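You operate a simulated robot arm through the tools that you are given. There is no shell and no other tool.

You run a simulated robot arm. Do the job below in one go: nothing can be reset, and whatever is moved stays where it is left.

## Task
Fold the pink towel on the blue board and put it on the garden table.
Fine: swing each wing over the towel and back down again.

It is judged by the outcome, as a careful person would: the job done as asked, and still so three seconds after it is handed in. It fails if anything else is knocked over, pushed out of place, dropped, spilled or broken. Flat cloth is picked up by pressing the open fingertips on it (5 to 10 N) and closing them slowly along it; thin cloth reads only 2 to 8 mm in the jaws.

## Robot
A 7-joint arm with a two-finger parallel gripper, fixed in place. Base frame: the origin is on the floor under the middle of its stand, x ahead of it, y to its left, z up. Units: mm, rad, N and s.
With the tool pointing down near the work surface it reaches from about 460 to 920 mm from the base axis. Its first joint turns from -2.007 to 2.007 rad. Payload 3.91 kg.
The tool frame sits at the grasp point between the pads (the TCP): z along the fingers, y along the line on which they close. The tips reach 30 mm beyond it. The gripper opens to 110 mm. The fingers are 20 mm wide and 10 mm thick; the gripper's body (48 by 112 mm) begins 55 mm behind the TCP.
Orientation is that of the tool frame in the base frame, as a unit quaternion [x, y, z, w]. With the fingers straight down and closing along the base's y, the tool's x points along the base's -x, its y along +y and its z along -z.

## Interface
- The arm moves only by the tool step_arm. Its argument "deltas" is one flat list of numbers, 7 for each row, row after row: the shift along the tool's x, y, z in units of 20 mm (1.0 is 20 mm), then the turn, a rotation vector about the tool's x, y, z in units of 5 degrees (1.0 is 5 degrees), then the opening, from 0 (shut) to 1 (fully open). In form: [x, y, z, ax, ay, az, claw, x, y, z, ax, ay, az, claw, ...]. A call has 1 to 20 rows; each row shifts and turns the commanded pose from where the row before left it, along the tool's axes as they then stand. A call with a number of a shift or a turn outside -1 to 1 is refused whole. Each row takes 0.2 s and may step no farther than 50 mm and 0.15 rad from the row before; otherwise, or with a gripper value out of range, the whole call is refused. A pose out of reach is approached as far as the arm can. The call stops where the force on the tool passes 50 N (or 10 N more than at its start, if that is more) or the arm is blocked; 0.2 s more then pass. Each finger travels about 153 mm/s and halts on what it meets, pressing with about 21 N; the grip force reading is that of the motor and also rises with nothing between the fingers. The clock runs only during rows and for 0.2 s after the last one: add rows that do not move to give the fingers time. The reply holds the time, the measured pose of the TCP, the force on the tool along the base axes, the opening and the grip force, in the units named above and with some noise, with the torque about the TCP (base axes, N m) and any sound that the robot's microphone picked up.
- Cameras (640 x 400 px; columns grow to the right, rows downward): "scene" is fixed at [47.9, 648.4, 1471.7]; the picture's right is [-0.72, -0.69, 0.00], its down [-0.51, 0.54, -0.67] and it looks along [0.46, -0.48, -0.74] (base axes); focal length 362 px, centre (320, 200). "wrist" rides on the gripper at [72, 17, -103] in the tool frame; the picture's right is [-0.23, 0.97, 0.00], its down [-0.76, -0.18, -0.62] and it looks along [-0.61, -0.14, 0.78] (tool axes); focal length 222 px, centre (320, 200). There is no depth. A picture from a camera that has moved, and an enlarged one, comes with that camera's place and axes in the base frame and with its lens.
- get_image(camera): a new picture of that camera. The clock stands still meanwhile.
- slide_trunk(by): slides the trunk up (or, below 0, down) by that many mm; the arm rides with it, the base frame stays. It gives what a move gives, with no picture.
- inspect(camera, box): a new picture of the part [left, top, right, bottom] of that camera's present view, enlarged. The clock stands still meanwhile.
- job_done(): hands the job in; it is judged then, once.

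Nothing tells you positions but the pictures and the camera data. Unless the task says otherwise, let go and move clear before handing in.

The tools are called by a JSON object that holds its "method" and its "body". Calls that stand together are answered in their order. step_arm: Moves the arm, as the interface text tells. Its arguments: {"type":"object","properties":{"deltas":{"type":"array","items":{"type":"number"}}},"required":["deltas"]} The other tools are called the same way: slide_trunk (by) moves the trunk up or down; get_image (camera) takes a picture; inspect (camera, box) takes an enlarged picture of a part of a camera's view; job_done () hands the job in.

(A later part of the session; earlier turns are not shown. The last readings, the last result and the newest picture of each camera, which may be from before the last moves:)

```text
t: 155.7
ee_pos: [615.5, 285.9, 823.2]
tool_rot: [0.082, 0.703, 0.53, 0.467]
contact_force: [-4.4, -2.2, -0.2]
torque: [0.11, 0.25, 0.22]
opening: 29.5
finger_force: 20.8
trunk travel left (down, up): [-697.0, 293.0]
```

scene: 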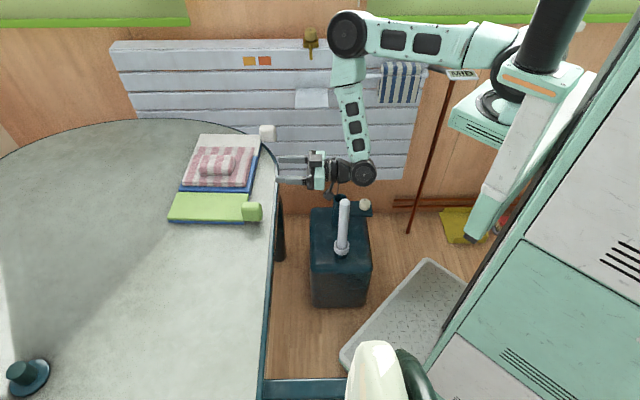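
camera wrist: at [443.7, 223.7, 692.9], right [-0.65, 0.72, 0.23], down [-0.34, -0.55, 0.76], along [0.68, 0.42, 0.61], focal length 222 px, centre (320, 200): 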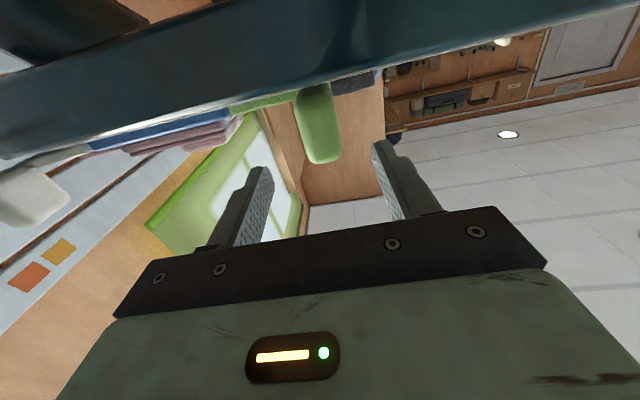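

The forces dropped to a few newtons. I'll continue with the small corrections included.

{"method": "step_arm", "body": {"deltas": [-0.362, -0.105, -0.008, 0, 0, 1, 0.2, -0.362, -0.105, -0.008, 0, 0, 1, 0.2, -0.362, -0.105, -0.008, 0, 0, 1, 0.2]}}

{"method": "inspect", "body": {"camera": "scene", "box": [140, 110, 300, 230]}}

```text
t: 156.5
ee_pos: [629.2, 270.6, 828.8]
tool_rot: [0.173, 0.687, 0.586, 0.394]
contact_force: [3.1, 1.3, -1.5]
torque: [-0.47, 0.38, 0.3]
opening: 29.9
finger_force: 21.2
trunk travel left (down, up): [-697.0, 293.0]
```

```text
3.33 times, centred on (220, 170) of scene
camera zoom: at [47.9, 648.4, 1471.7], right [-0.72, -0.69, 0.0], down [-0.51, 0.54, -0.67], along [0.46, -0.48, -0.74], focal length 1207 px, centre (653, 300)
```

zoom: 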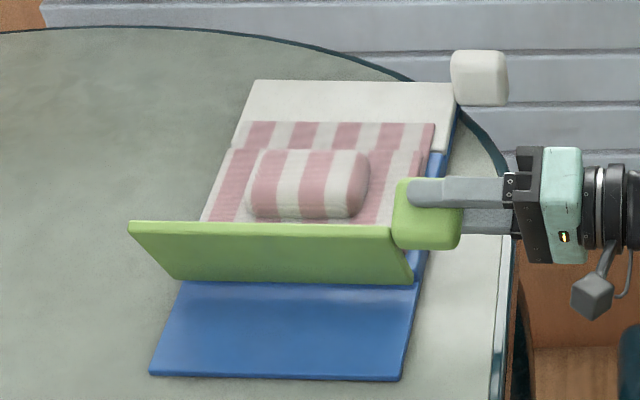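

70°, forces tiny. I'll continue to 90°.

{"method": "step_arm", "body": {"deltas": [-0.362, -0.116, 0, 0, 0, 1, 0.2, -0.362, -0.116, 0, 0, 0, 1, 0.2, -0.362, -0.116, 0, 0, 0, 1, 0.2, -0.362, -0.116, 0, 0, 0, 1, 0.2]}}

{"method": "inspect", "body": {"camera": "scene", "box": [140, 110, 300, 230]}}

{"method": "get_image", "body": {"camera": "wrist"}}

```text
t: 157.5
ee_pos: [648.1, 246.6, 828.2]
tool_rot: [0.29, 0.645, 0.646, 0.287]
contact_force: [1.9, -0.8, -0.1]
torque: [-0.63, -0.02, -0.11]
opening: 29.6
finger_force: 21.3
trunk travel left (down, up): [-697.0, 293.0]
```

```text
3.33 times, centred on (220, 170) of scene
camera zoom: at [47.9, 648.4, 1471.7], right [-0.72, -0.69, 0.0], down [-0.51, 0.54, -0.67], along [0.46, -0.48, -0.74], focal length 1207 px, centre (653, 300)
```

zoom: 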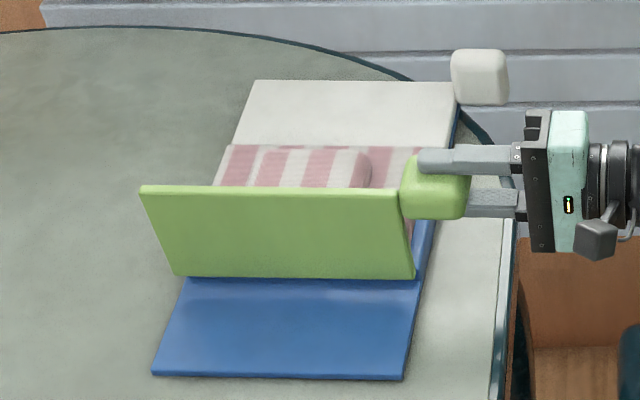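

```text
taken
camera wrist: at [523.1, 230.2, 843.5], right [0.15, -0.17, 0.97], down [0.04, -0.98, -0.18], along [0.99, 0.07, -0.14], focal length 222 px, centre (320, 200)
```

wrist: 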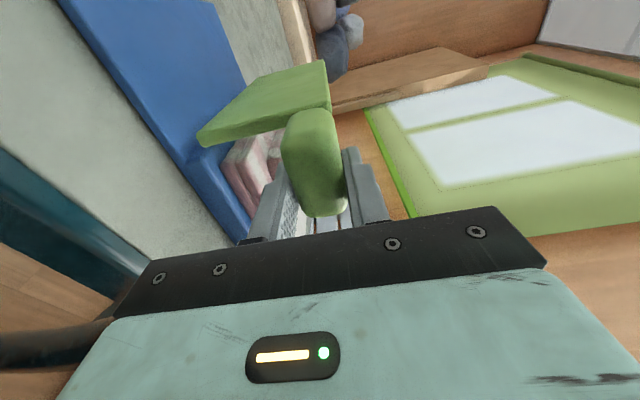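

The second flap has folded too: the towel now sits entirely on the blue middle. I'll go a little further to the stop and then swing back.

{"method": "step_arm", "body": {"deltas": [-0.362, -0.116, 0, 0, 0, 1, 0.2, -0.362, -0.116, 0, 0, 0, 1, 0.2]}}

{"method": "inspect", "body": {"camera": "scene", "box": [140, 110, 300, 230]}}

```text
t: 158.1
ee_pos: [659.0, 235.4, 821.8]
tool_rot: [0.345, 0.618, 0.668, 0.228]
contact_force: [-6.1, -4.7, 0.3]
torque: [-0.54, 0.25, -0.39]
opening: 29.8
finger_force: 21.6
trunk travel left (down, up): [-697.0, 293.0]
```

```text
3.33 times, centred on (220, 170) of scene
camera zoom: at [47.9, 648.4, 1471.7], right [-0.72, -0.69, 0.0], down [-0.51, 0.54, -0.67], along [0.46, -0.48, -0.74], focal length 1207 px, centre (653, 300)
```

zoom: 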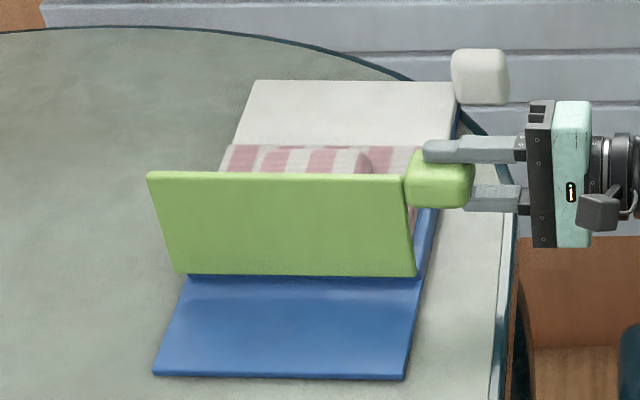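

The wing went over to 100° without trouble. Now I'll swing it back down.

{"method": "step_arm", "body": {"deltas": [0.385, 0.0837, 0, 0, 0, -1, 0.2, 0.385, 0.0837, 0, 0, 0, -1, 0.2, 0.385, 0.0837, 0, 0, 0, -1, 0.2, 0.385, 0.0837, 0, 0, 0, -1, 0.2, 0.385, 0.0837, 0, 0, 0, -1, 0.2]}}

{"method": "inspect", "body": {"camera": "scene", "box": [140, 110, 300, 230]}}

```text
t: 159.3
ee_pos: [634.8, 264.2, 830.7]
tool_rot: [0.203, 0.678, 0.602, 0.37]
contact_force: [3.4, -1.3, 0.0]
torque: [-0.41, 0.22, -0.63]
opening: 29.8
finger_force: 20.3
trunk travel left (down, up): [-697.0, 293.0]
```

```text
3.33 times, centred on (220, 170) of scene
camera zoom: at [47.9, 648.4, 1471.7], right [-0.72, -0.69, 0.0], down [-0.51, 0.54, -0.67], along [0.46, -0.48, -0.74], focal length 1207 px, centre (653, 300)
```

zoom: 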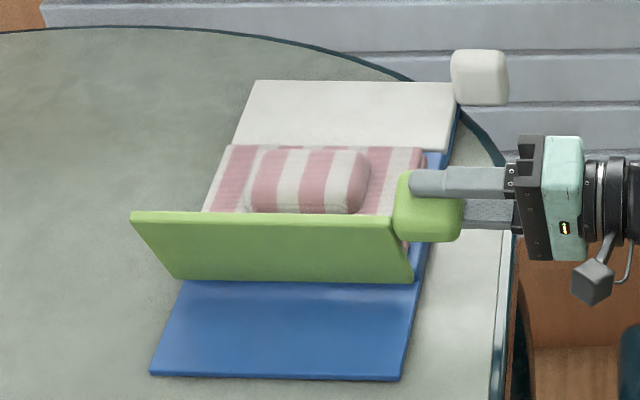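

Coming back smoothly, and the towel stays folded. I'll continue lowering.

{"method": "step_arm", "body": {"deltas": [0.385, 0.0837, 0.004, 0, 0, -1, 0.2, 0.385, 0.0837, 0.004, 0, 0, -1, 0.2, 0.385, 0.0837, 0.004, 0, 0, -1, 0.2, 0.385, 0.0837, 0.004, 0, 0, -1, 0.2, 0.385, 0.0837, 0.004, 0, 0, -1, 0.2]}}

{"method": "inspect", "body": {"camera": "scene", "box": [140, 110, 300, 230]}}

```text
t: 160.5
ee_pos: [607.4, 294.3, 821.6]
tool_rot: [0.049, 0.706, 0.509, 0.49]
contact_force: [3.4, -1.0, -0.1]
torque: [-0.19, 0.52, -0.22]
opening: 30.0
finger_force: 21.1
trunk travel left (down, up): [-697.0, 293.0]
```

```text
3.33 times, centred on (220, 170) of scene
camera zoom: at [47.9, 648.4, 1471.7], right [-0.72, -0.69, 0.0], down [-0.51, 0.54, -0.67], along [0.46, -0.48, -0.74], focal length 1207 px, centre (653, 300)
```

zoom: 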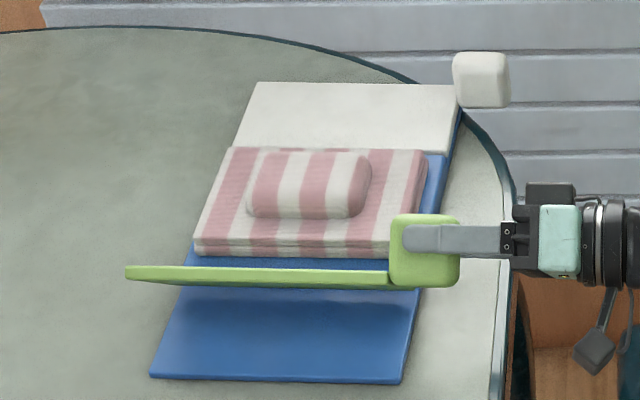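

{"method": "step_arm", "body": {"deltas": [0.385, 0.0837, 0.004, 0, 0, -1, 0.2, 0.385, 0.0837, 0.004, 0, 0, -1, 0.2, 0.385, 0.0837, 0.004, 0, 0, -1, 0.2, 0.385, 0.0837, 0.004, 0, 0, -1, 0.2, 0.385, 0.0837, 0.004, 0, 0, -1, 0.2]}}

{"method": "inspect", "body": {"camera": "scene", "box": [140, 110, 300, 230]}}

```text
t: 161.7
ee_pos: [586.7, 315.7, 797.4]
tool_rot: [-0.102, 0.699, 0.39, 0.59]
contact_force: [1.0, -5.2, -0.2]
torque: [-0.03, -0.04, -0.68]
opening: 29.9
finger_force: 20.4
trunk travel left (down, up): [-697.0, 293.0]
```

```text
3.33 times, centred on (220, 170) of scene
camera zoom: at [47.9, 648.4, 1471.7], right [-0.72, -0.69, 0.0], down [-0.51, 0.54, -0.67], along [0.46, -0.48, -0.74], focal length 1207 px, centre (653, 300)
```

zoom: 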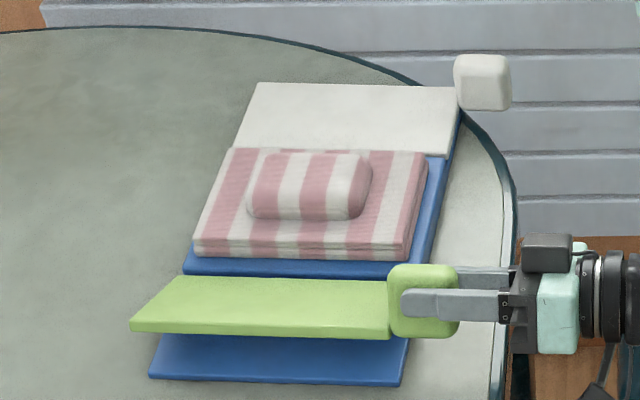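

25° left, and the board is being pulled outward very slightly. I'll ease inward by 2 mm while lowering the rest.

{"method": "step_arm", "body": {"deltas": [0.385, 0.055, 0.004, 0, 0, -1, 0.2, 0.385, 0.055, 0.004, 0, 0, -1, 0.2, 0.385, 0.06, 0.004, 0, 0, -1, 0.2, 0.385, 0.06, 0.004, 0, 0, -1, 0.2]}}

{"method": "inspect", "body": {"camera": "scene", "box": [140, 110, 300, 230]}}

{"method": "get_image", "body": {"camera": "wrist"}}

```text
t: 162.7
ee_pos: [576.5, 327.2, 770.2]
tool_rot: [-0.224, 0.671, 0.284, 0.648]
contact_force: [-9.3, -3.7, 7.4]
torque: [-0.04, -0.65, -0.51]
opening: 30.1
finger_force: 20.8
trunk travel left (down, up): [-697.0, 293.0]
```

```text
3.33 times, centred on (220, 170) of scene
camera zoom: at [47.9, 648.4, 1471.7], right [-0.72, -0.69, 0.0], down [-0.51, 0.54, -0.67], along [0.46, -0.48, -0.74], focal length 1207 px, centre (653, 300)
```

zoom: 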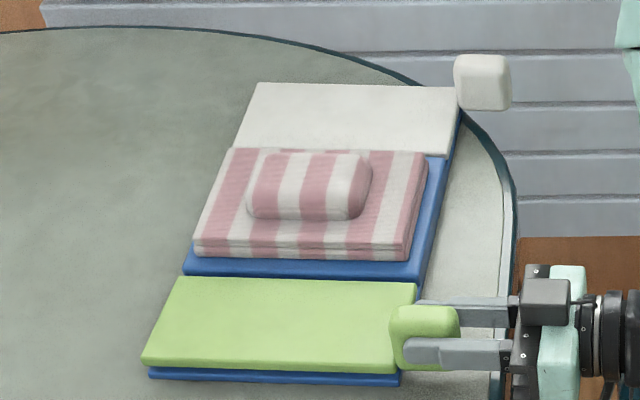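

```text
taken
camera wrist: at [483.9, 274.2, 698.8], right [-0.64, 0.71, 0.31], down [-0.3, -0.6, 0.74], along [0.71, 0.38, 0.59], focal length 222 px, centre (320, 200)
```

wrist: 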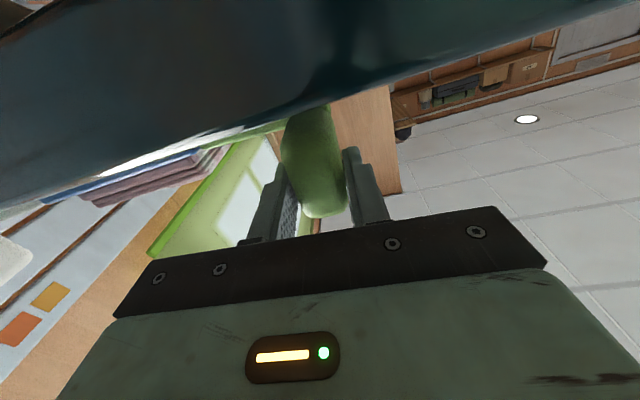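

Almost flat. I'll lower the last degrees with a small relief, then open.

{"method": "step_arm", "body": {"deltas": [0.19, 0.04, -0.03, 0, 0, -0.5, 0.2, 0, 0, 0, 0, 0, 0, 0.2]}}

{"method": "step_arm", "body": {"deltas": [0, 0, 0, 0, 0, 0, 0.3, 0, 0, 0, 0, 0, 0, 0.36, 0, 0, 0, 0, 0, 0, 0.45, 0, 0, 0, 0, 0, 0, 0.55, 0, 0, 0, 0, 0, 0, 0.6]}}

{"method": "inspect", "body": {"camera": "scene", "box": [140, 110, 300, 230]}}

{"method": "get_image", "body": {"camera": "wrist"}}

```text
t: 163.3
ee_pos: [576.3, 329.0, 766.7]
tool_rot: [-0.239, 0.666, 0.269, 0.654]
contact_force: [-14.7, 2.9, 8.3]
torque: [-0.3, -0.22, -0.52]
opening: 30.2
finger_force: 21.3
trunk travel left (down, up): [-697.0, 293.0]
```

```text
t: 164.5
ee_pos: [577.0, 327.2, 764.8]
tool_rot: [-0.239, 0.666, 0.269, 0.654]
contact_force: [0.0, -1.2, 0.9]
torque: [-0.04, 0.01, -0.01]
opening: 65.9
finger_force: 0.2
trunk travel left (down, up): [-697.0, 293.0]
```

```text
3.33 times, centred on (220, 170) of scene
camera zoom: at [47.9, 648.4, 1471.7], right [-0.72, -0.69, 0.0], down [-0.51, 0.54, -0.67], along [0.46, -0.48, -0.74], focal length 1207 px, centre (653, 300)
```

zoom: 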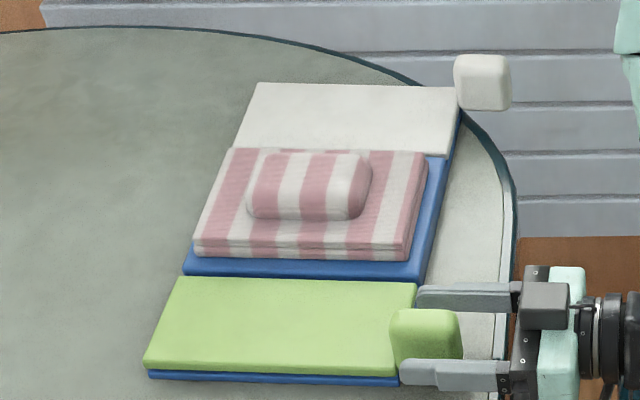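

```text
taken
camera wrist: at [486.9, 271.8, 694.2], right [-0.64, 0.72, 0.27], down [-0.32, -0.57, 0.75], along [0.7, 0.4, 0.6], focal length 222 px, centre (320, 200)
```

wrist: 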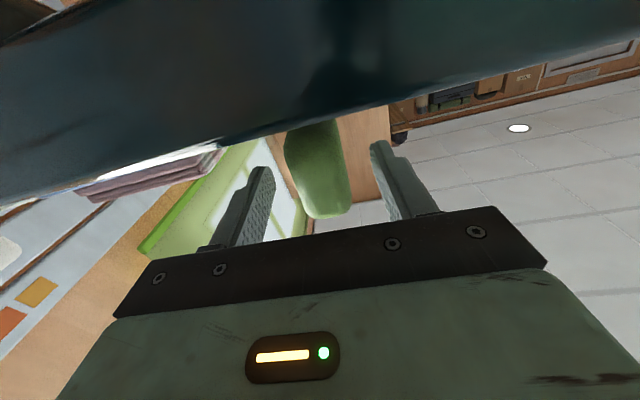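

Both wings have been swung over and are back down, and the towel is neatly folded on the blue middle. I'll withdraw from the green knob and rise.

{"method": "step_arm", "body": {"deltas": [0, 0, -0.5, 0, 0, 0, 0.62, 0, 0, -0.8, 0, 0, 0, 0.62, 0, 0, -0.8, 0, 0, 0, 0.62, 0, 0, -0.8, 0, 0, 0, 0.62, -0.5, 0, -0.8, 0, 0, -0.5, 0.62, -1, 0, 0, 0, 0, 0, 0.62, -1, 0, 0, 0, 0, 0, 0.62, -1, 0, 0, 0, 0, 0, 0.62, -1, 0, 0, 0, 0, 0, 0.62, -1, 0, 0, 0, 0, 0, 0.62, -1, 0, 0, 0, 0, 0, 0.62, -1, 0, 0, 0, 0, 0, 0.62, -1, 0, 0, 0, 0, 0, 0.62]}}

{"method": "inspect", "body": {"camera": "scene", "box": [140, 110, 300, 230]}}

{"method": "get_image", "body": {"camera": "scene"}}

```text
t: 167.3
ee_pos: [523.7, 278.7, 935.1]
tool_rot: [-0.253, 0.661, 0.254, 0.659]
contact_force: [0.2, -0.5, -0.4]
torque: [0.0, 0.0, 0.02]
opening: 68.2
finger_force: 0.0
trunk travel left (down, up): [-697.0, 293.0]
```

```text
3.33 times, centred on (220, 170) of scene
camera zoom: at [47.9, 648.4, 1471.7], right [-0.72, -0.69, 0.0], down [-0.51, 0.54, -0.67], along [0.46, -0.48, -0.74], focal length 1207 px, centre (653, 300)
```

zoom: 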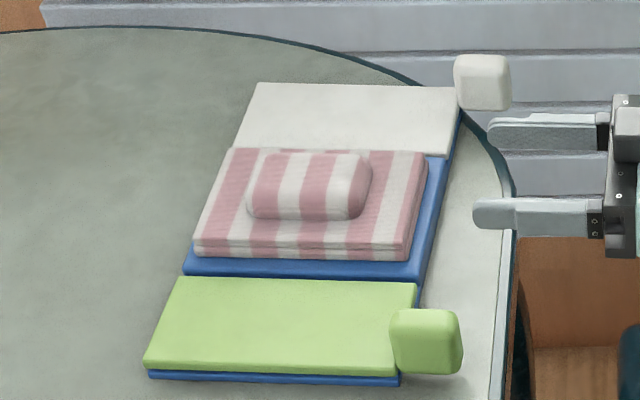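

```text
taken
```

scene: 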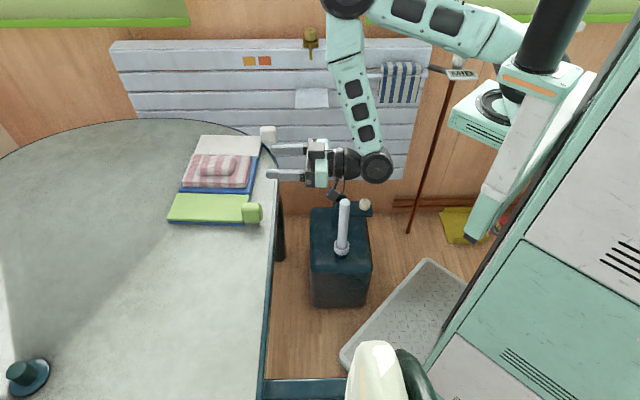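

The towel is folded, both wings are flat and both knobs are undisturbed. I'll move out over the table and tilt the tool back to pointing down.

{"method": "step_arm", "body": {"deltas": [0, 0, 1, 0, 0, 0, 0.9, 0, 0, 1, 0, 0, 0, 0.95, 0, 0, 1, 0, 0, 0, 1, 0, 0, 1, 0, 0, 0, 1, 0, 0, 1, 0, 0, 0, 1]}}

{"method": "step_arm", "body": {"deltas": [0, 0, 0, 0, 1, 0, 1, 0, 0, 0, 0, 1, 0, 1, 0, 0, 0, 0, 1, 0, 1, 0, 0, 0, 0, 1, 0, 1, 0, 0, 0, 0, 1, 0, 1, 0, 0, 0, 0, 1, 0, 1, 0, 0, 0, 0, 1, 0, 1, 0, 0, 0, 0, 1, 0, 1, 0, 0, 0, 0, 1, 0, 1, 0, 0, 0, 0, 1, 0, 1, 0, 0, 0, 0, 1, 0, 1, 0, 0, 0, 0, 1, 0, 1, 0, 0, 0, 0, 1, 0, 1, 0, 0, 0, 0, 1, 0, 1, 0, 0, 0, 0, 1, 0, 1, 0, 0, 0, 0, 1, 0, 1, 0, 0, 0, 0, 1, 0, 1, 0, 0, 0, 0, 1, 0, 1]}}

{"method": "get_image", "body": {"camera": "scene"}}

{"method": "inspect", "body": {"camera": "wrist", "box": [0, 0, 640, 200]}}

```text
t: 168.5
ee_pos: [597.4, 346.1, 937.8]
tool_rot: [-0.253, 0.661, 0.254, 0.66]
contact_force: [0.1, -0.6, -0.3]
torque: [-0.02, 0.03, 0.0]
opening: 109.9
finger_force: 0.0
trunk travel left (down, up): [-697.0, 293.0]
```

```text
t: 172.3
ee_pos: [596.5, 343.5, 936.1]
tool_rot: [-0.358, 0.934, 0.0, -0.001]
contact_force: [-0.6, -0.8, 0.1]
torque: [0.0, -0.05, -0.04]
opening: 109.9
finger_force: 0.1
trunk travel left (down, up): [-697.0, 293.0]
```

```text
taken
```

scene: 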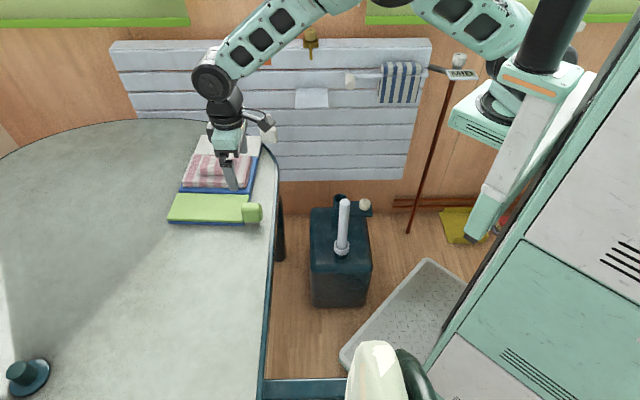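

```text
1.00 times, centred on (320, 100) of wrist (not enlarged: the box is as wide or as high as the picture)
camera zoom: at [531.3, 306.6, 1039.0], right [-0.48, 0.88, 0.0], down [0.69, 0.38, 0.62], along [0.54, 0.3, -0.78], focal length 222 px, centre (320, 300)
```

zoom: 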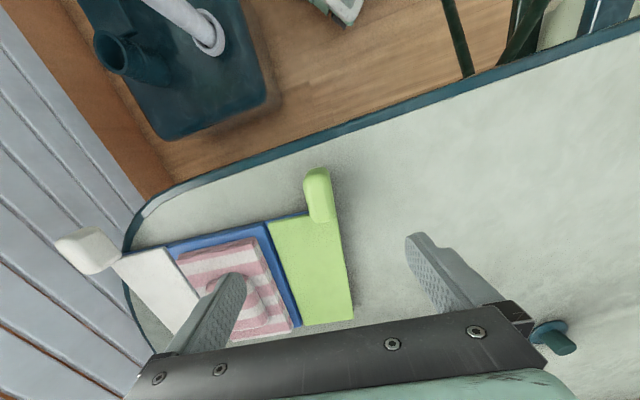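

The hand points down again with a healthy elbow posture. I'll move over the folded towel, staying inside the reach limit.

{"method": "step_arm", "body": {"deltas": [-0.5325, -0.795, 0, 0, 0, 0, 1, -0.5325, -0.795, 0, 0, 0, 0, 1, -0.5325, -0.795, 0, 0, 0, 0, 1, -0.5325, -0.795, 0, 0, 0, 0, 1, -0.5325, -0.795, 0, 0, 0, 0, 1, -0.5325, -0.795, 0, 0, 0, 0, 1, -0.5325, -0.795, 0, 0, 0, 0, 1, -0.5325, -0.795, 0, 0, 0, 0, 1, -0.5325, -0.795, 0, 0, 0, 0, 1, -0.5325, -0.795, 0, 0, 0, 0, 1]}}

{"method": "inspect", "body": {"camera": "wrist", "box": [0, 0, 640, 200]}}

{"method": "get_image", "body": {"camera": "scene"}}

```text
t: 174.5
ee_pos: [783.2, 294.3, 935.2]
tool_rot: [-0.359, 0.933, 0.002, -0.001]
contact_force: [-0.3, 0.2, 0.4]
torque: [-0.02, -0.04, 0.02]
opening: 109.9
finger_force: 0.0
trunk travel left (down, up): [-697.0, 293.0]
```

```text
1.00 times, centred on (320, 100) of wrist (not enlarged: the box is as wide or as high as the picture)
camera zoom: at [718.5, 257.4, 1038.9], right [-0.48, 0.88, 0.0], down [0.69, 0.38, 0.62], along [0.54, 0.3, -0.78], focal length 222 px, centre (320, 300)
```

zoom: 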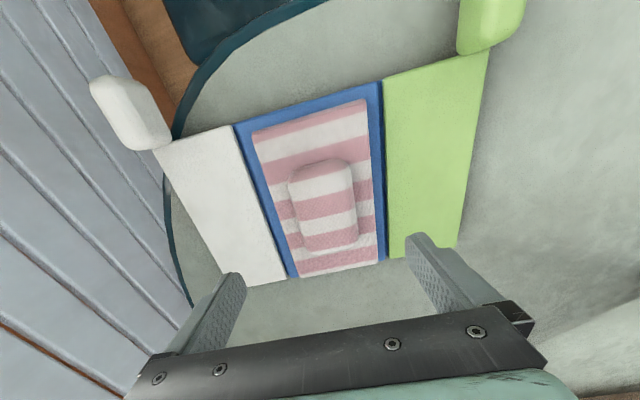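

```text
taken
```

scene: 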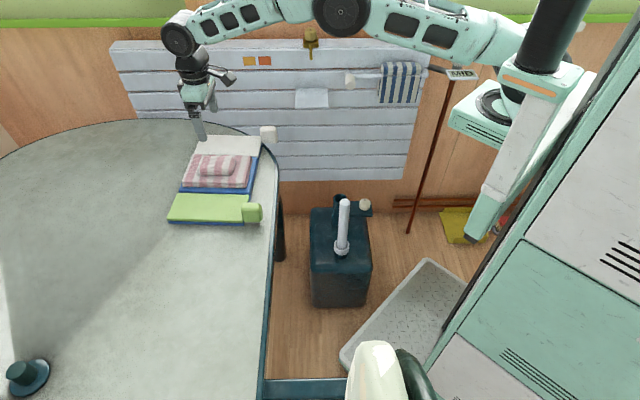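

The folded towel is right below, and the ridge is nearly centred. I'll make a 3 mm correction and lower with the trunk.

{"method": "step_arm", "body": {"deltas": [0, 0.15, 0, 0, 0, 0, 1, 0, 0, 0, 0, 0, 0, 1]}}

{"method": "slide_trunk", "body": {"by": -85}}

{"method": "inspect", "body": {"camera": "wrist", "box": [120, 40, 520, 290]}}

{"method": "inspect", "body": {"camera": "scene", "box": [130, 100, 306, 210]}}

```text
t: 175.1
ee_pos: [781.1, 297.2, 936.2]
tool_rot: [-0.359, 0.933, 0.002, -0.001]
contact_force: [-0.5, -0.2, -0.3]
torque: [-0.03, -0.01, 0.0]
opening: 109.9
finger_force: 0.1
trunk travel left (down, up): [-697.0, 293.0]
```

```text
t: 176.3
ee_pos: [780.8, 296.5, 851.6]
tool_rot: [-0.358, 0.934, 0.002, 0.0]
contact_force: [0.4, 0.8, 1.0]
torque: [0.0, 0.01, 0.03]
opening: 110.1
finger_force: 0.1
trunk travel left (down, up): [-612.0, 378.0]
```

```text
1.60 times, centred on (320, 165) of wrist
camera zoom: at [716.4, 260.0, 954.0], right [-0.48, 0.88, 0.0], down [0.69, 0.38, 0.62], along [0.54, 0.3, -0.78], focal length 355 px, centre (320, 256)
```

zoom: 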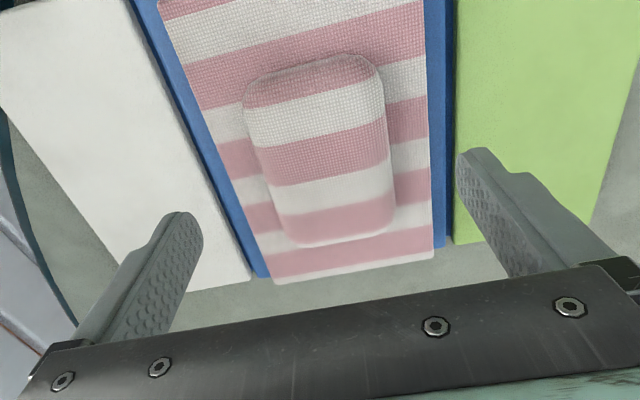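

```text
3.64 times, centred on (218, 155) of scene
camera zoom: at [47.9, 648.4, 1471.7], right [-0.72, -0.69, 0.0], down [-0.51, 0.54, -0.67], along [0.46, -0.48, -0.74], focal length 1316 px, centre (691, 364)
```

zoom: 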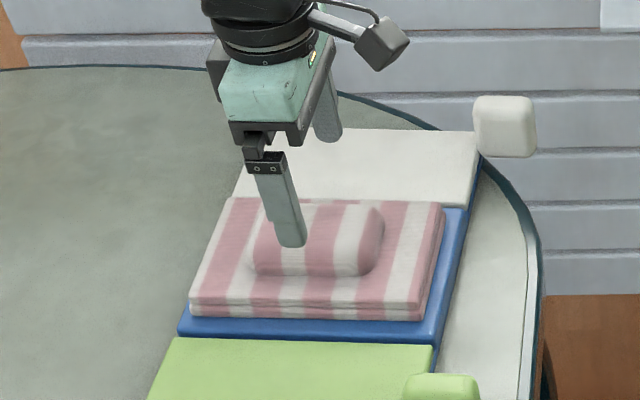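

Well aligned. I'll narrow the jaw to 95 mm and lower in steps until the fingertips almost touch the stack.

{"method": "step_arm", "body": {"deltas": [0, 0, 0, 0, 0, 0, 0.86, 0, 0, 0, 0, 0, 0, 0.86]}}

{"method": "slide_trunk", "body": {"by": -40}}

{"method": "slide_trunk", "body": {"by": -8}}

{"method": "inspect", "body": {"camera": "wrist", "box": [120, 40, 520, 290]}}

{"method": "inspect", "body": {"camera": "scene", "box": [150, 120, 294, 210]}}

```text
t: 176.9
ee_pos: [782.7, 297.8, 851.6]
tool_rot: [-0.358, 0.934, 0.002, -0.001]
contact_force: [0.3, 0.6, 0.9]
torque: [0.01, -0.01, -0.06]
opening: 94.9
finger_force: 0.0
trunk travel left (down, up): [-612.0, 378.0]
```

```text
t: 177.7
ee_pos: [781.0, 297.7, 810.5]
tool_rot: [-0.359, 0.933, 0.002, 0.0]
contact_force: [-0.6, -0.5, -0.7]
torque: [-0.01, 0.0, -0.01]
opening: 94.1
finger_force: 0.1
trunk travel left (down, up): [-572.0, 418.0]
```

```text
t: 178.3
ee_pos: [781.6, 296.3, 803.5]
tool_rot: [-0.359, 0.933, 0.002, 0.0]
contact_force: [0.1, -0.4, -0.4]
torque: [0.01, -0.02, 0.01]
opening: 94.6
finger_force: 0.0
trunk travel left (down, up): [-564.0, 426.0]
```

```text
1.60 times, centred on (320, 165) of wrist
camera zoom: at [716.4, 260.0, 905.9], right [-0.48, 0.88, 0.0], down [0.69, 0.38, 0.62], along [0.54, 0.3, -0.78], focal length 355 px, centre (320, 256)
```

zoom: 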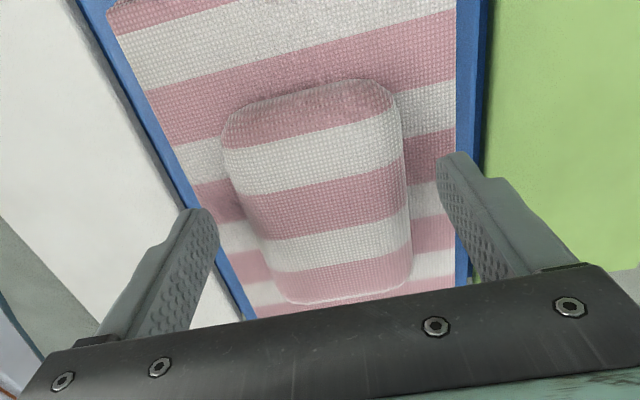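

```text
4.44 times, centred on (222, 165) of scene
camera zoom: at [47.9, 648.4, 1471.7], right [-0.72, -0.69, 0.0], down [-0.51, 0.54, -0.67], along [0.46, -0.48, -0.74], focal length 1609 px, centre (756, 356)
```

zoom: 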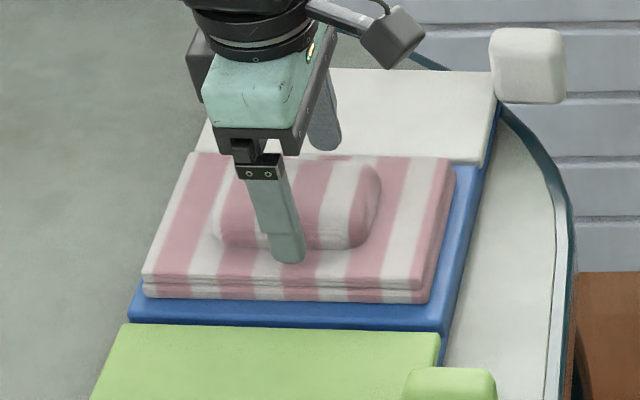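

Still clear. I'll lower a few more millimetres.

{"method": "slide_trunk", "body": {"by": -5}}

{"method": "slide_trunk", "body": {"by": -4}}

{"method": "inspect", "body": {"camera": "wrist", "box": [120, 40, 520, 290]}}

```text
t: 178.8
ee_pos: [781.8, 297.3, 797.4]
tool_rot: [-0.358, 0.934, 0.002, 0.0]
contact_force: [0.8, 0.0, 0.3]
torque: [0.02, 0.01, -0.02]
opening: 94.6
finger_force: 0.2
trunk travel left (down, up): [-559.0, 431.0]
```

```text
t: 179.3
ee_pos: [781.6, 297.5, 793.8]
tool_rot: [-0.358, 0.934, 0.001, -0.001]
contact_force: [-0.5, 0.2, 0.4]
torque: [0.0, 0.02, 0.01]
opening: 94.4
finger_force: 0.1
trunk travel left (down, up): [-555.0, 435.0]
```

```text
1.60 times, centred on (320, 165) of wrist
camera zoom: at [716.4, 260.0, 896.9], right [-0.48, 0.88, 0.0], down [0.69, 0.38, 0.62], along [0.54, 0.3, -0.78], focal length 355 px, centre (320, 256)
```

zoom: 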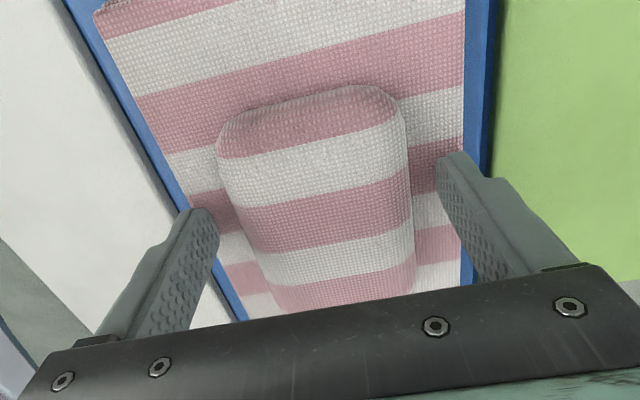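

{"method": "slide_trunk", "body": {"by": -4}}

{"method": "slide_trunk", "body": {"by": -3}}

{"method": "inspect", "body": {"camera": "scene", "box": [150, 120, 294, 210]}}

```text
t: 179.9
ee_pos: [781.4, 297.4, 791.0]
tool_rot: [-0.358, 0.934, 0.002, -0.001]
contact_force: [-0.5, -0.1, -0.8]
torque: [0.02, -0.01, 0.01]
opening: 94.4
finger_force: 0.2
trunk travel left (down, up): [-551.0, 439.0]
```

```text
t: 180.4
ee_pos: [781.6, 298.0, 787.0]
tool_rot: [-0.359, 0.934, 0.002, -0.001]
contact_force: [0.2, 0.9, -0.4]
torque: [-0.01, 0.03, 0.0]
opening: 94.7
finger_force: 0.1
trunk travel left (down, up): [-548.0, 442.0]
```

```text
4.44 times, centred on (222, 165) of scene
camera zoom: at [47.9, 648.4, 1471.7], right [-0.72, -0.69, 0.0], down [-0.51, 0.54, -0.67], along [0.46, -0.48, -0.74], focal length 1609 px, centre (756, 356)
```

zoom: 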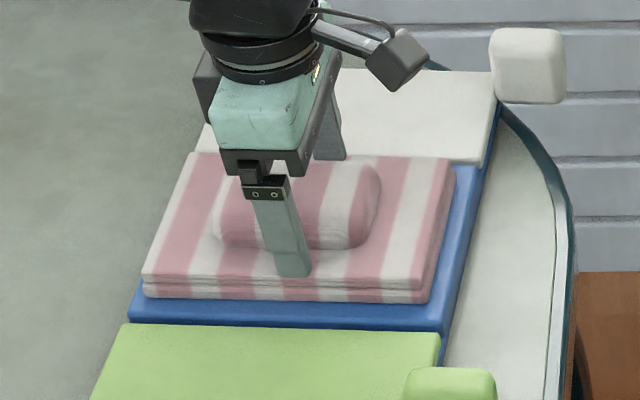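

{"method": "slide_trunk", "body": {"by": -3}}

{"method": "inspect", "body": {"camera": "wrist", "box": [120, 40, 520, 290]}}

```text
t: 180.9
ee_pos: [781.4, 297.5, 783.9]
tool_rot: [-0.359, 0.933, 0.002, -0.001]
contact_force: [0.4, -0.4, 0.9]
torque: [0.0, -0.02, 0.03]
opening: 94.7
finger_force: 0.1
trunk travel left (down, up): [-545.0, 445.0]
```

```text
1.60 times, centred on (320, 165) of wrist
camera zoom: at [716.4, 260.0, 887.0], right [-0.48, 0.88, 0.0], down [0.69, 0.38, 0.62], along [0.54, 0.3, -0.78], focal length 355 px, centre (320, 256)
```

zoom: 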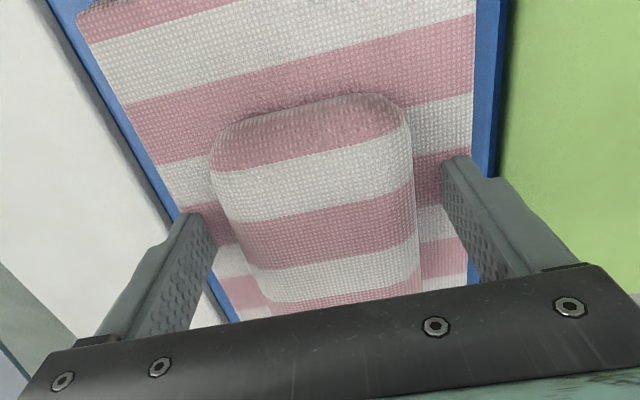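

The fingers are well down on both sides of the ridge. I'll close slowly.

{"method": "step_arm", "body": {"deltas": [0, 0, 0, 0, 0, 0, 0.8, 0, 0, 0, 0, 0, 0, 0.75, 0, 0, 0, 0, 0, 0, 0.7, 0, 0, 0, 0, 0, 0, 0.66, 0, 0, 0, 0, 0, 0, 0.62, 0, 0, 0, 0, 0, 0, 0.56, 0, 0, 0, 0, 0, 0, 0.48, 0, 0, 0, 0, 0, 0, 0.45]}}

{"method": "inspect", "body": {"camera": "wrist", "box": [120, 40, 520, 290]}}

{"method": "inspect", "body": {"camera": "scene", "box": [150, 120, 294, 210]}}

```text
t: 182.7
ee_pos: [781.0, 297.4, 783.7]
tool_rot: [-0.359, 0.934, 0.002, 0.0]
contact_force: [-0.8, 1.4, 0.4]
torque: [-0.01, -0.02, 0.01]
opening: 69.3
finger_force: 20.9
trunk travel left (down, up): [-545.0, 445.0]
```

```text
1.60 times, centred on (320, 165) of wrist
camera zoom: at [716.3, 260.1, 887.0], right [-0.48, 0.88, 0.0], down [0.69, 0.38, 0.62], along [0.54, 0.3, -0.78], focal length 355 px, centre (320, 256)
```

zoom: 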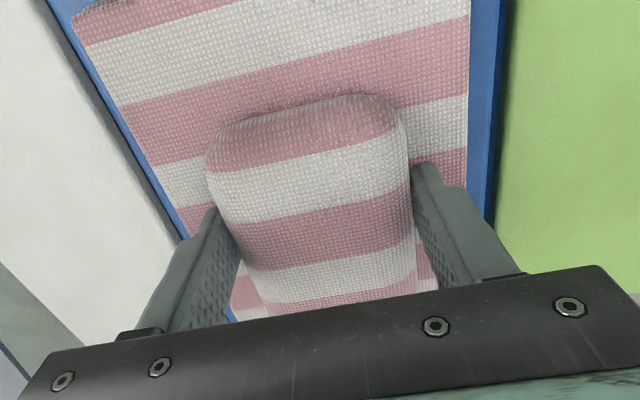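

```text
4.44 times, centred on (222, 165) of scene
camera zoom: at [47.9, 648.4, 1471.7], right [-0.72, -0.69, 0.0], down [-0.51, 0.54, -0.67], along [0.46, -0.48, -0.74], focal length 1609 px, centre (756, 356)
```

zoom: 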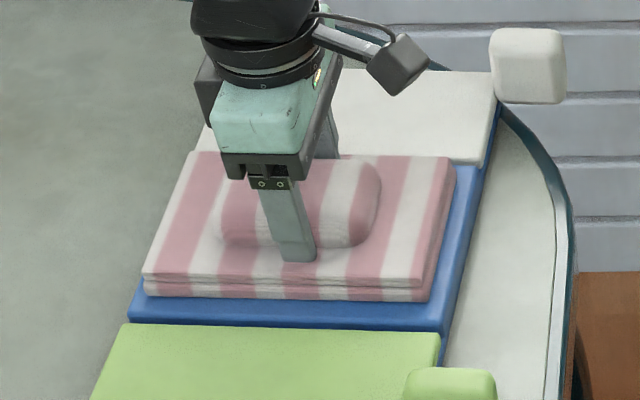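

The ridge is gripped at 69 mm. I'll lift with the trunk, first 25 mm.

{"method": "slide_trunk", "body": {"by": 10}}

{"method": "slide_trunk", "body": {"by": 20}}

{"method": "inspect", "body": {"camera": "wrist", "box": [120, 40, 520, 290]}}

{"method": "inspect", "body": {"camera": "scene", "box": [150, 110, 294, 200]}}

```text
t: 183.3
ee_pos: [782.0, 297.6, 792.4]
tool_rot: [-0.359, 0.933, 0.001, -0.001]
contact_force: [-0.2, -0.6, -0.8]
torque: [0.01, 0.01, 0.04]
opening: 69.5
finger_force: 21.3
trunk travel left (down, up): [-555.0, 435.0]
```

```text
t: 184.0
ee_pos: [781.5, 297.8, 814.5]
tool_rot: [-0.358, 0.934, 0.001, 0.0]
contact_force: [0.3, 0.0, -0.8]
torque: [0.01, 0.0, 0.0]
opening: 69.5
finger_force: 20.5
trunk travel left (down, up): [-575.0, 415.0]
```

```text
1.60 times, centred on (320, 165) of wrist
camera zoom: at [716.4, 260.0, 917.0], right [-0.48, 0.88, 0.0], down [0.69, 0.38, 0.62], along [0.54, 0.3, -0.78], focal length 355 px, centre (320, 256)
```

zoom: 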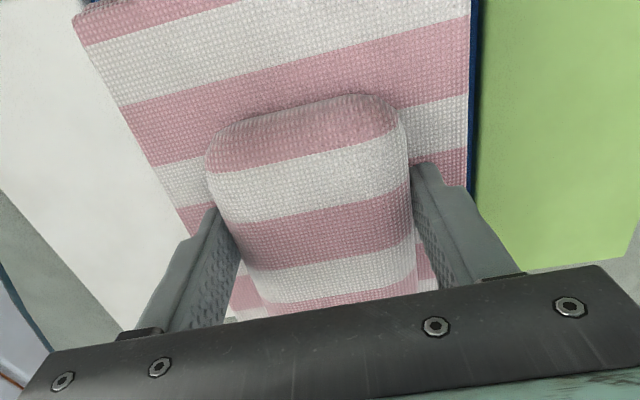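

```text
4.44 times, centred on (222, 155) of scene
camera zoom: at [47.9, 648.4, 1471.7], right [-0.72, -0.69, 0.0], down [-0.51, 0.54, -0.67], along [0.46, -0.48, -0.74], focal length 1609 px, centre (756, 400)
```

zoom: 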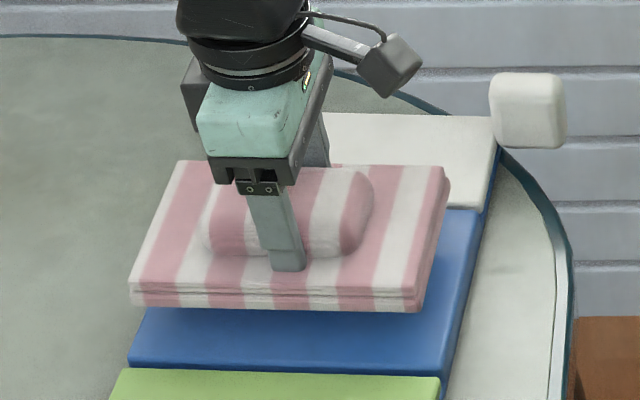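

The folded towel lifts cleanly and the board stays put. I'll raise it higher and carry it level past the green wing to a free spot on the garden table.

{"method": "slide_trunk", "body": {"by": 45}}

{"method": "step_arm", "body": {"deltas": [0.1, 0.4, 0, 0, 0, 0, 0.45, 0.146, 0.7, 0, 0, 0, 0, 0.45, 0.146, 0.88, 0, 0, 0, 0, 0.45, 0.146, 0.88, 0, 0, 0, 0, 0.45, 0.146, 0.88, 0, 0, 0, 0, 0.45, 0.146, 0.88, 0, 0, 0, 0, 0.45, 0.146, 0.88, 0, 0, 0, 0, 0.45, 0.146, 0.88, 0, 0, 0, 0, 0.45, 0.146, 0.88, 0, 0, 0, 0, 0.45, 0.146, 0.88, 0, 0, 0, 0, 0.45]}}

{"method": "get_image", "body": {"camera": "scene"}}

{"method": "get_image", "body": {"camera": "wrist"}}

```text
t: 184.8
ee_pos: [780.6, 297.9, 860.6]
tool_rot: [-0.358, 0.934, 0.002, -0.001]
contact_force: [0.5, -0.7, -0.7]
torque: [0.03, 0.02, 0.01]
opening: 69.5
finger_force: 21.1
trunk travel left (down, up): [-620.0, 370.0]
```

```text
t: 187.1
ee_pos: [652.3, 397.1, 858.7]
tool_rot: [-0.359, 0.933, 0.002, -0.001]
contact_force: [0.5, 0.7, -1.0]
torque: [-0.01, 0.02, -0.03]
opening: 69.7
finger_force: 20.8
trunk travel left (down, up): [-620.0, 370.0]
```

```text
taken
```

scene: 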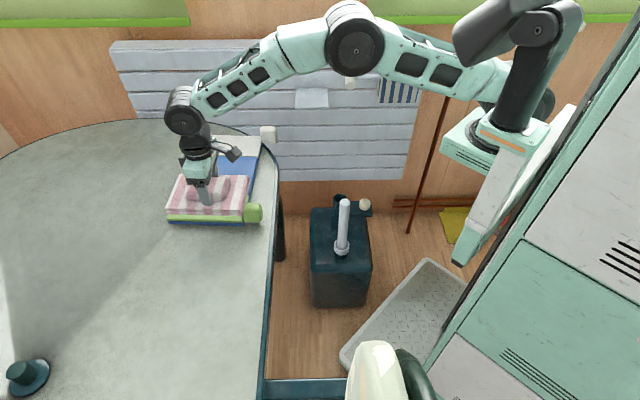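

```text
taken
camera wrist: at [586.5, 360.6, 961.4], right [-0.48, 0.88, 0.0], down [0.69, 0.38, 0.62], along [0.54, 0.3, -0.78], focal length 222 px, centre (320, 200)
```

wrist: 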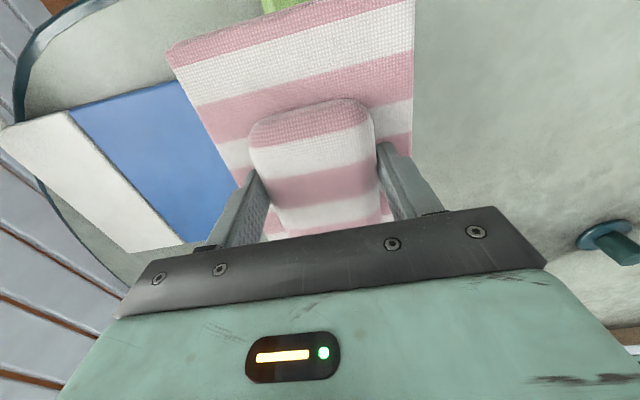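

The towel is secure and passing over the green wing. I'll continue to the free spot.

{"method": "step_arm", "body": {"deltas": [0.128, 0.5, 0, 0, 0, 0, 0.45, 0.128, 0.8, 0, 0, 0, 0, 0.45, 0.128, 0.88, 0, 0, 0, 0, 0.45, 0.128, 0.88, 0, 0, 0, 0, 0.45, 0.128, 0.88, 0, 0, 0, 0, 0.45, 0.128, 0.88, 0, 0, 0, 0, 0.45, 0.128, 0.88, 0, 0, 0, 0, 0.45, 0.128, 0.7, 0, 0, 0, 0, 0.45, 0.128, 0.4, 0, 0, 0, 0, 0.45, 0.128, 0.2, 0, 0, 0, 0, 0.45, 0, 0, 0, 0, 0, 0, 0.45]}}

{"method": "get_image", "body": {"camera": "scene"}}

{"method": "inspect", "body": {"camera": "wrist", "box": [0, 0, 640, 200]}}

```text
t: 189.4
ee_pos: [539.8, 486.7, 860.4]
tool_rot: [-0.358, 0.934, 0.001, -0.001]
contact_force: [-0.7, -0.1, -1.0]
torque: [0.0, 0.01, -0.04]
opening: 69.6
finger_force: 20.7
trunk travel left (down, up): [-620.0, 370.0]
```

```text
taken
```

scene: 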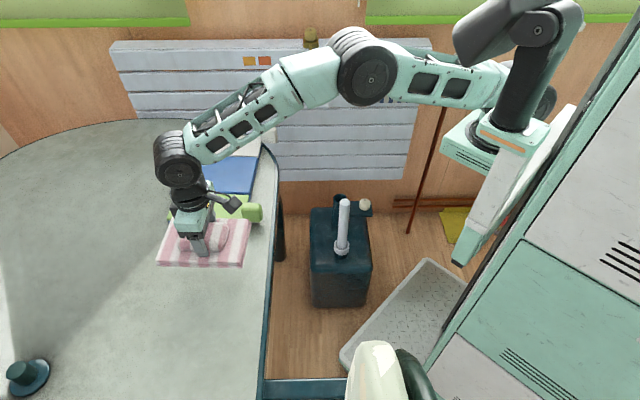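

```text
1.00 times, centred on (320, 100) of wrist (not enlarged: the box is as wide or as high as the picture)
camera zoom: at [473.8, 448.6, 962.6], right [-0.48, 0.88, 0.0], down [0.69, 0.38, 0.62], along [0.54, 0.3, -0.78], focal length 222 px, centre (320, 300)
```

zoom: 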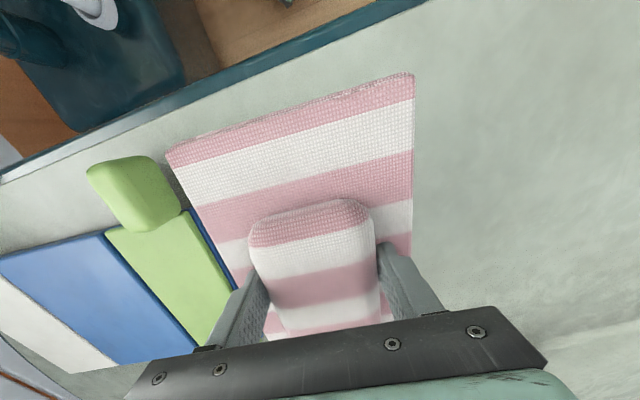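

The towel is above a clear part of the table, about 6 cm from the board. I'll lower it with the trunk.

{"method": "slide_trunk", "body": {"by": -78}}

{"method": "inspect", "body": {"camera": "scene", "box": [120, 180, 296, 290]}}

{"method": "inspect", "body": {"camera": "wrist", "box": [0, 0, 640, 200]}}

```text
t: 190.6
ee_pos: [539.8, 485.1, 783.0]
tool_rot: [-0.358, 0.934, 0.001, -0.001]
contact_force: [0.4, 0.3, -1.6]
torque: [-0.02, 0.01, -0.01]
opening: 69.6
finger_force: 20.6
trunk travel left (down, up): [-542.0, 448.0]
```

```text
3.64 times, centred on (208, 235) of scene
camera zoom: at [47.9, 648.4, 1471.7], right [-0.72, -0.69, 0.0], down [-0.51, 0.54, -0.67], along [0.46, -0.48, -0.74], focal length 1316 px, centre (727, 73)
```

zoom: 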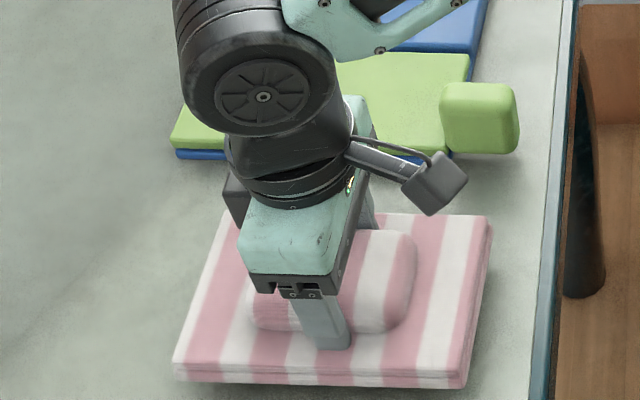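

```text
1.00 times, centred on (320, 100) of wrist (not enlarged: the box is as wide or as high as the picture)
camera zoom: at [474.0, 448.6, 884.7], right [-0.48, 0.88, 0.0], down [0.69, 0.38, 0.62], along [0.54, 0.3, -0.78], focal length 222 px, centre (320, 300)
```

zoom: 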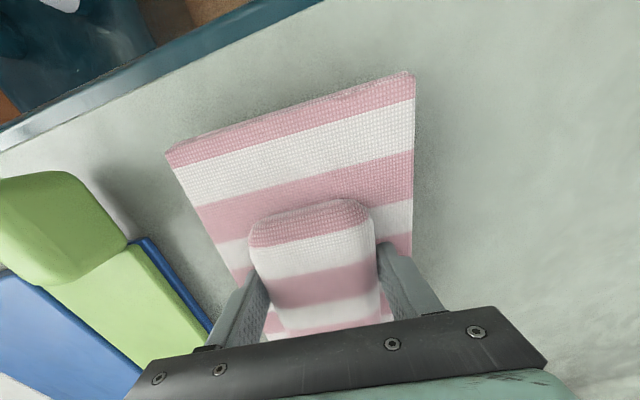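

Close to the table now and well clear of the board and knob. I'll lower in small steps until it touches.

{"method": "slide_trunk", "body": {"by": -8}}

{"method": "slide_trunk", "body": {"by": -4}}

{"method": "slide_trunk", "body": {"by": -3}}

```text
t: 191.2
ee_pos: [540.4, 486.6, 774.1]
tool_rot: [-0.358, 0.934, 0.001, -0.001]
contact_force: [0.3, -0.6, -0.7]
torque: [0.0, 0.04, 0.03]
opening: 69.7
finger_force: 20.9
trunk travel left (down, up): [-534.0, 456.0]
```

```text
t: 191.7
ee_pos: [539.9, 485.5, 768.9]
tool_rot: [-0.359, 0.933, 0.002, 0.0]
contact_force: [0.0, 0.0, -0.7]
torque: [0.01, 0.02, -0.04]
opening: 69.7
finger_force: 20.6
trunk travel left (down, up): [-530.0, 460.0]
```

```text
t: 192.2
ee_pos: [539.8, 485.3, 766.8]
tool_rot: [-0.359, 0.933, 0.002, 0.0]
contact_force: [-0.5, -0.4, -0.6]
torque: [-0.03, 0.0, -0.03]
opening: 69.5
finger_force: 21.0
trunk travel left (down, up): [-527.0, 463.0]
```

{"method": "slide_trunk", "body": {"by": -2}}

{"method": "slide_trunk", "body": {"by": -2}}

{"method": "inspect", "body": {"camera": "scene", "box": [120, 180, 296, 290]}}

```text
t: 192.7
ee_pos: [539.0, 485.3, 763.7]
tool_rot: [-0.359, 0.933, 0.002, 0.0]
contact_force: [-0.8, 0.0, -0.7]
torque: [-0.02, 0.01, 0.02]
opening: 69.7
finger_force: 20.7
trunk travel left (down, up): [-525.0, 465.0]
```

```text
t: 193.3
ee_pos: [539.5, 485.1, 763.4]
tool_rot: [-0.358, 0.934, 0.002, -0.001]
contact_force: [0.6, -0.3, -1.0]
torque: [0.03, -0.02, 0.0]
opening: 69.5
finger_force: 20.7
trunk travel left (down, up): [-523.0, 467.0]
```

```text
3.64 times, centred on (208, 235) of scene
camera zoom: at [47.9, 648.4, 1471.7], right [-0.72, -0.69, 0.0], down [-0.51, 0.54, -0.67], along [0.46, -0.48, -0.74], focal length 1316 px, centre (727, 73)
```

zoom: 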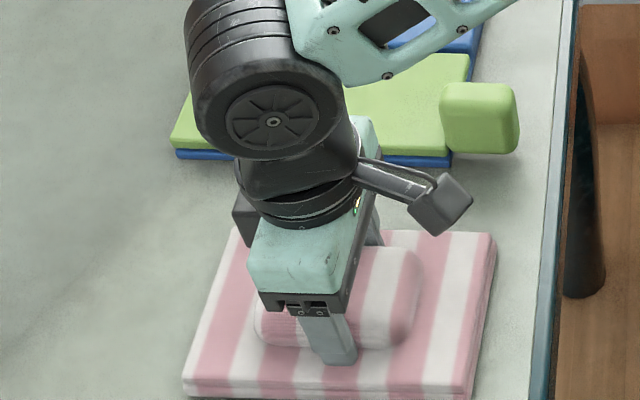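

Not touching yet. I'll continue by small steps.

{"method": "slide_trunk", "body": {"by": -2}}

{"method": "slide_trunk", "body": {"by": -2}}

{"method": "slide_trunk", "body": {"by": -2}}

```text
t: 193.8
ee_pos: [539.8, 486.4, 762.5]
tool_rot: [-0.358, 0.934, 0.001, -0.001]
contact_force: [-1.0, -0.9, 9.3]
torque: [-0.73, -0.11, -0.11]
opening: 69.5
finger_force: 20.9
trunk travel left (down, up): [-521.0, 469.0]
```

```text
t: 194.3
ee_pos: [539.7, 485.4, 761.7]
tool_rot: [-0.359, 0.933, 0.002, 0.001]
contact_force: [-2.0, -4.5, 26.0]
torque: [-0.69, 0.08, -0.03]
opening: 69.6
finger_force: 20.9
trunk travel left (down, up): [-519.0, 471.0]
```

```text
t: 194.8
ee_pos: [539.0, 486.0, 762.1]
tool_rot: [-0.359, 0.933, 0.003, 0.002]
contact_force: [-4.6, -7.5, 44.1]
torque: [-0.97, -0.28, -0.22]
opening: 69.8
finger_force: 21.0
trunk travel left (down, up): [-517.0, 473.0]
```

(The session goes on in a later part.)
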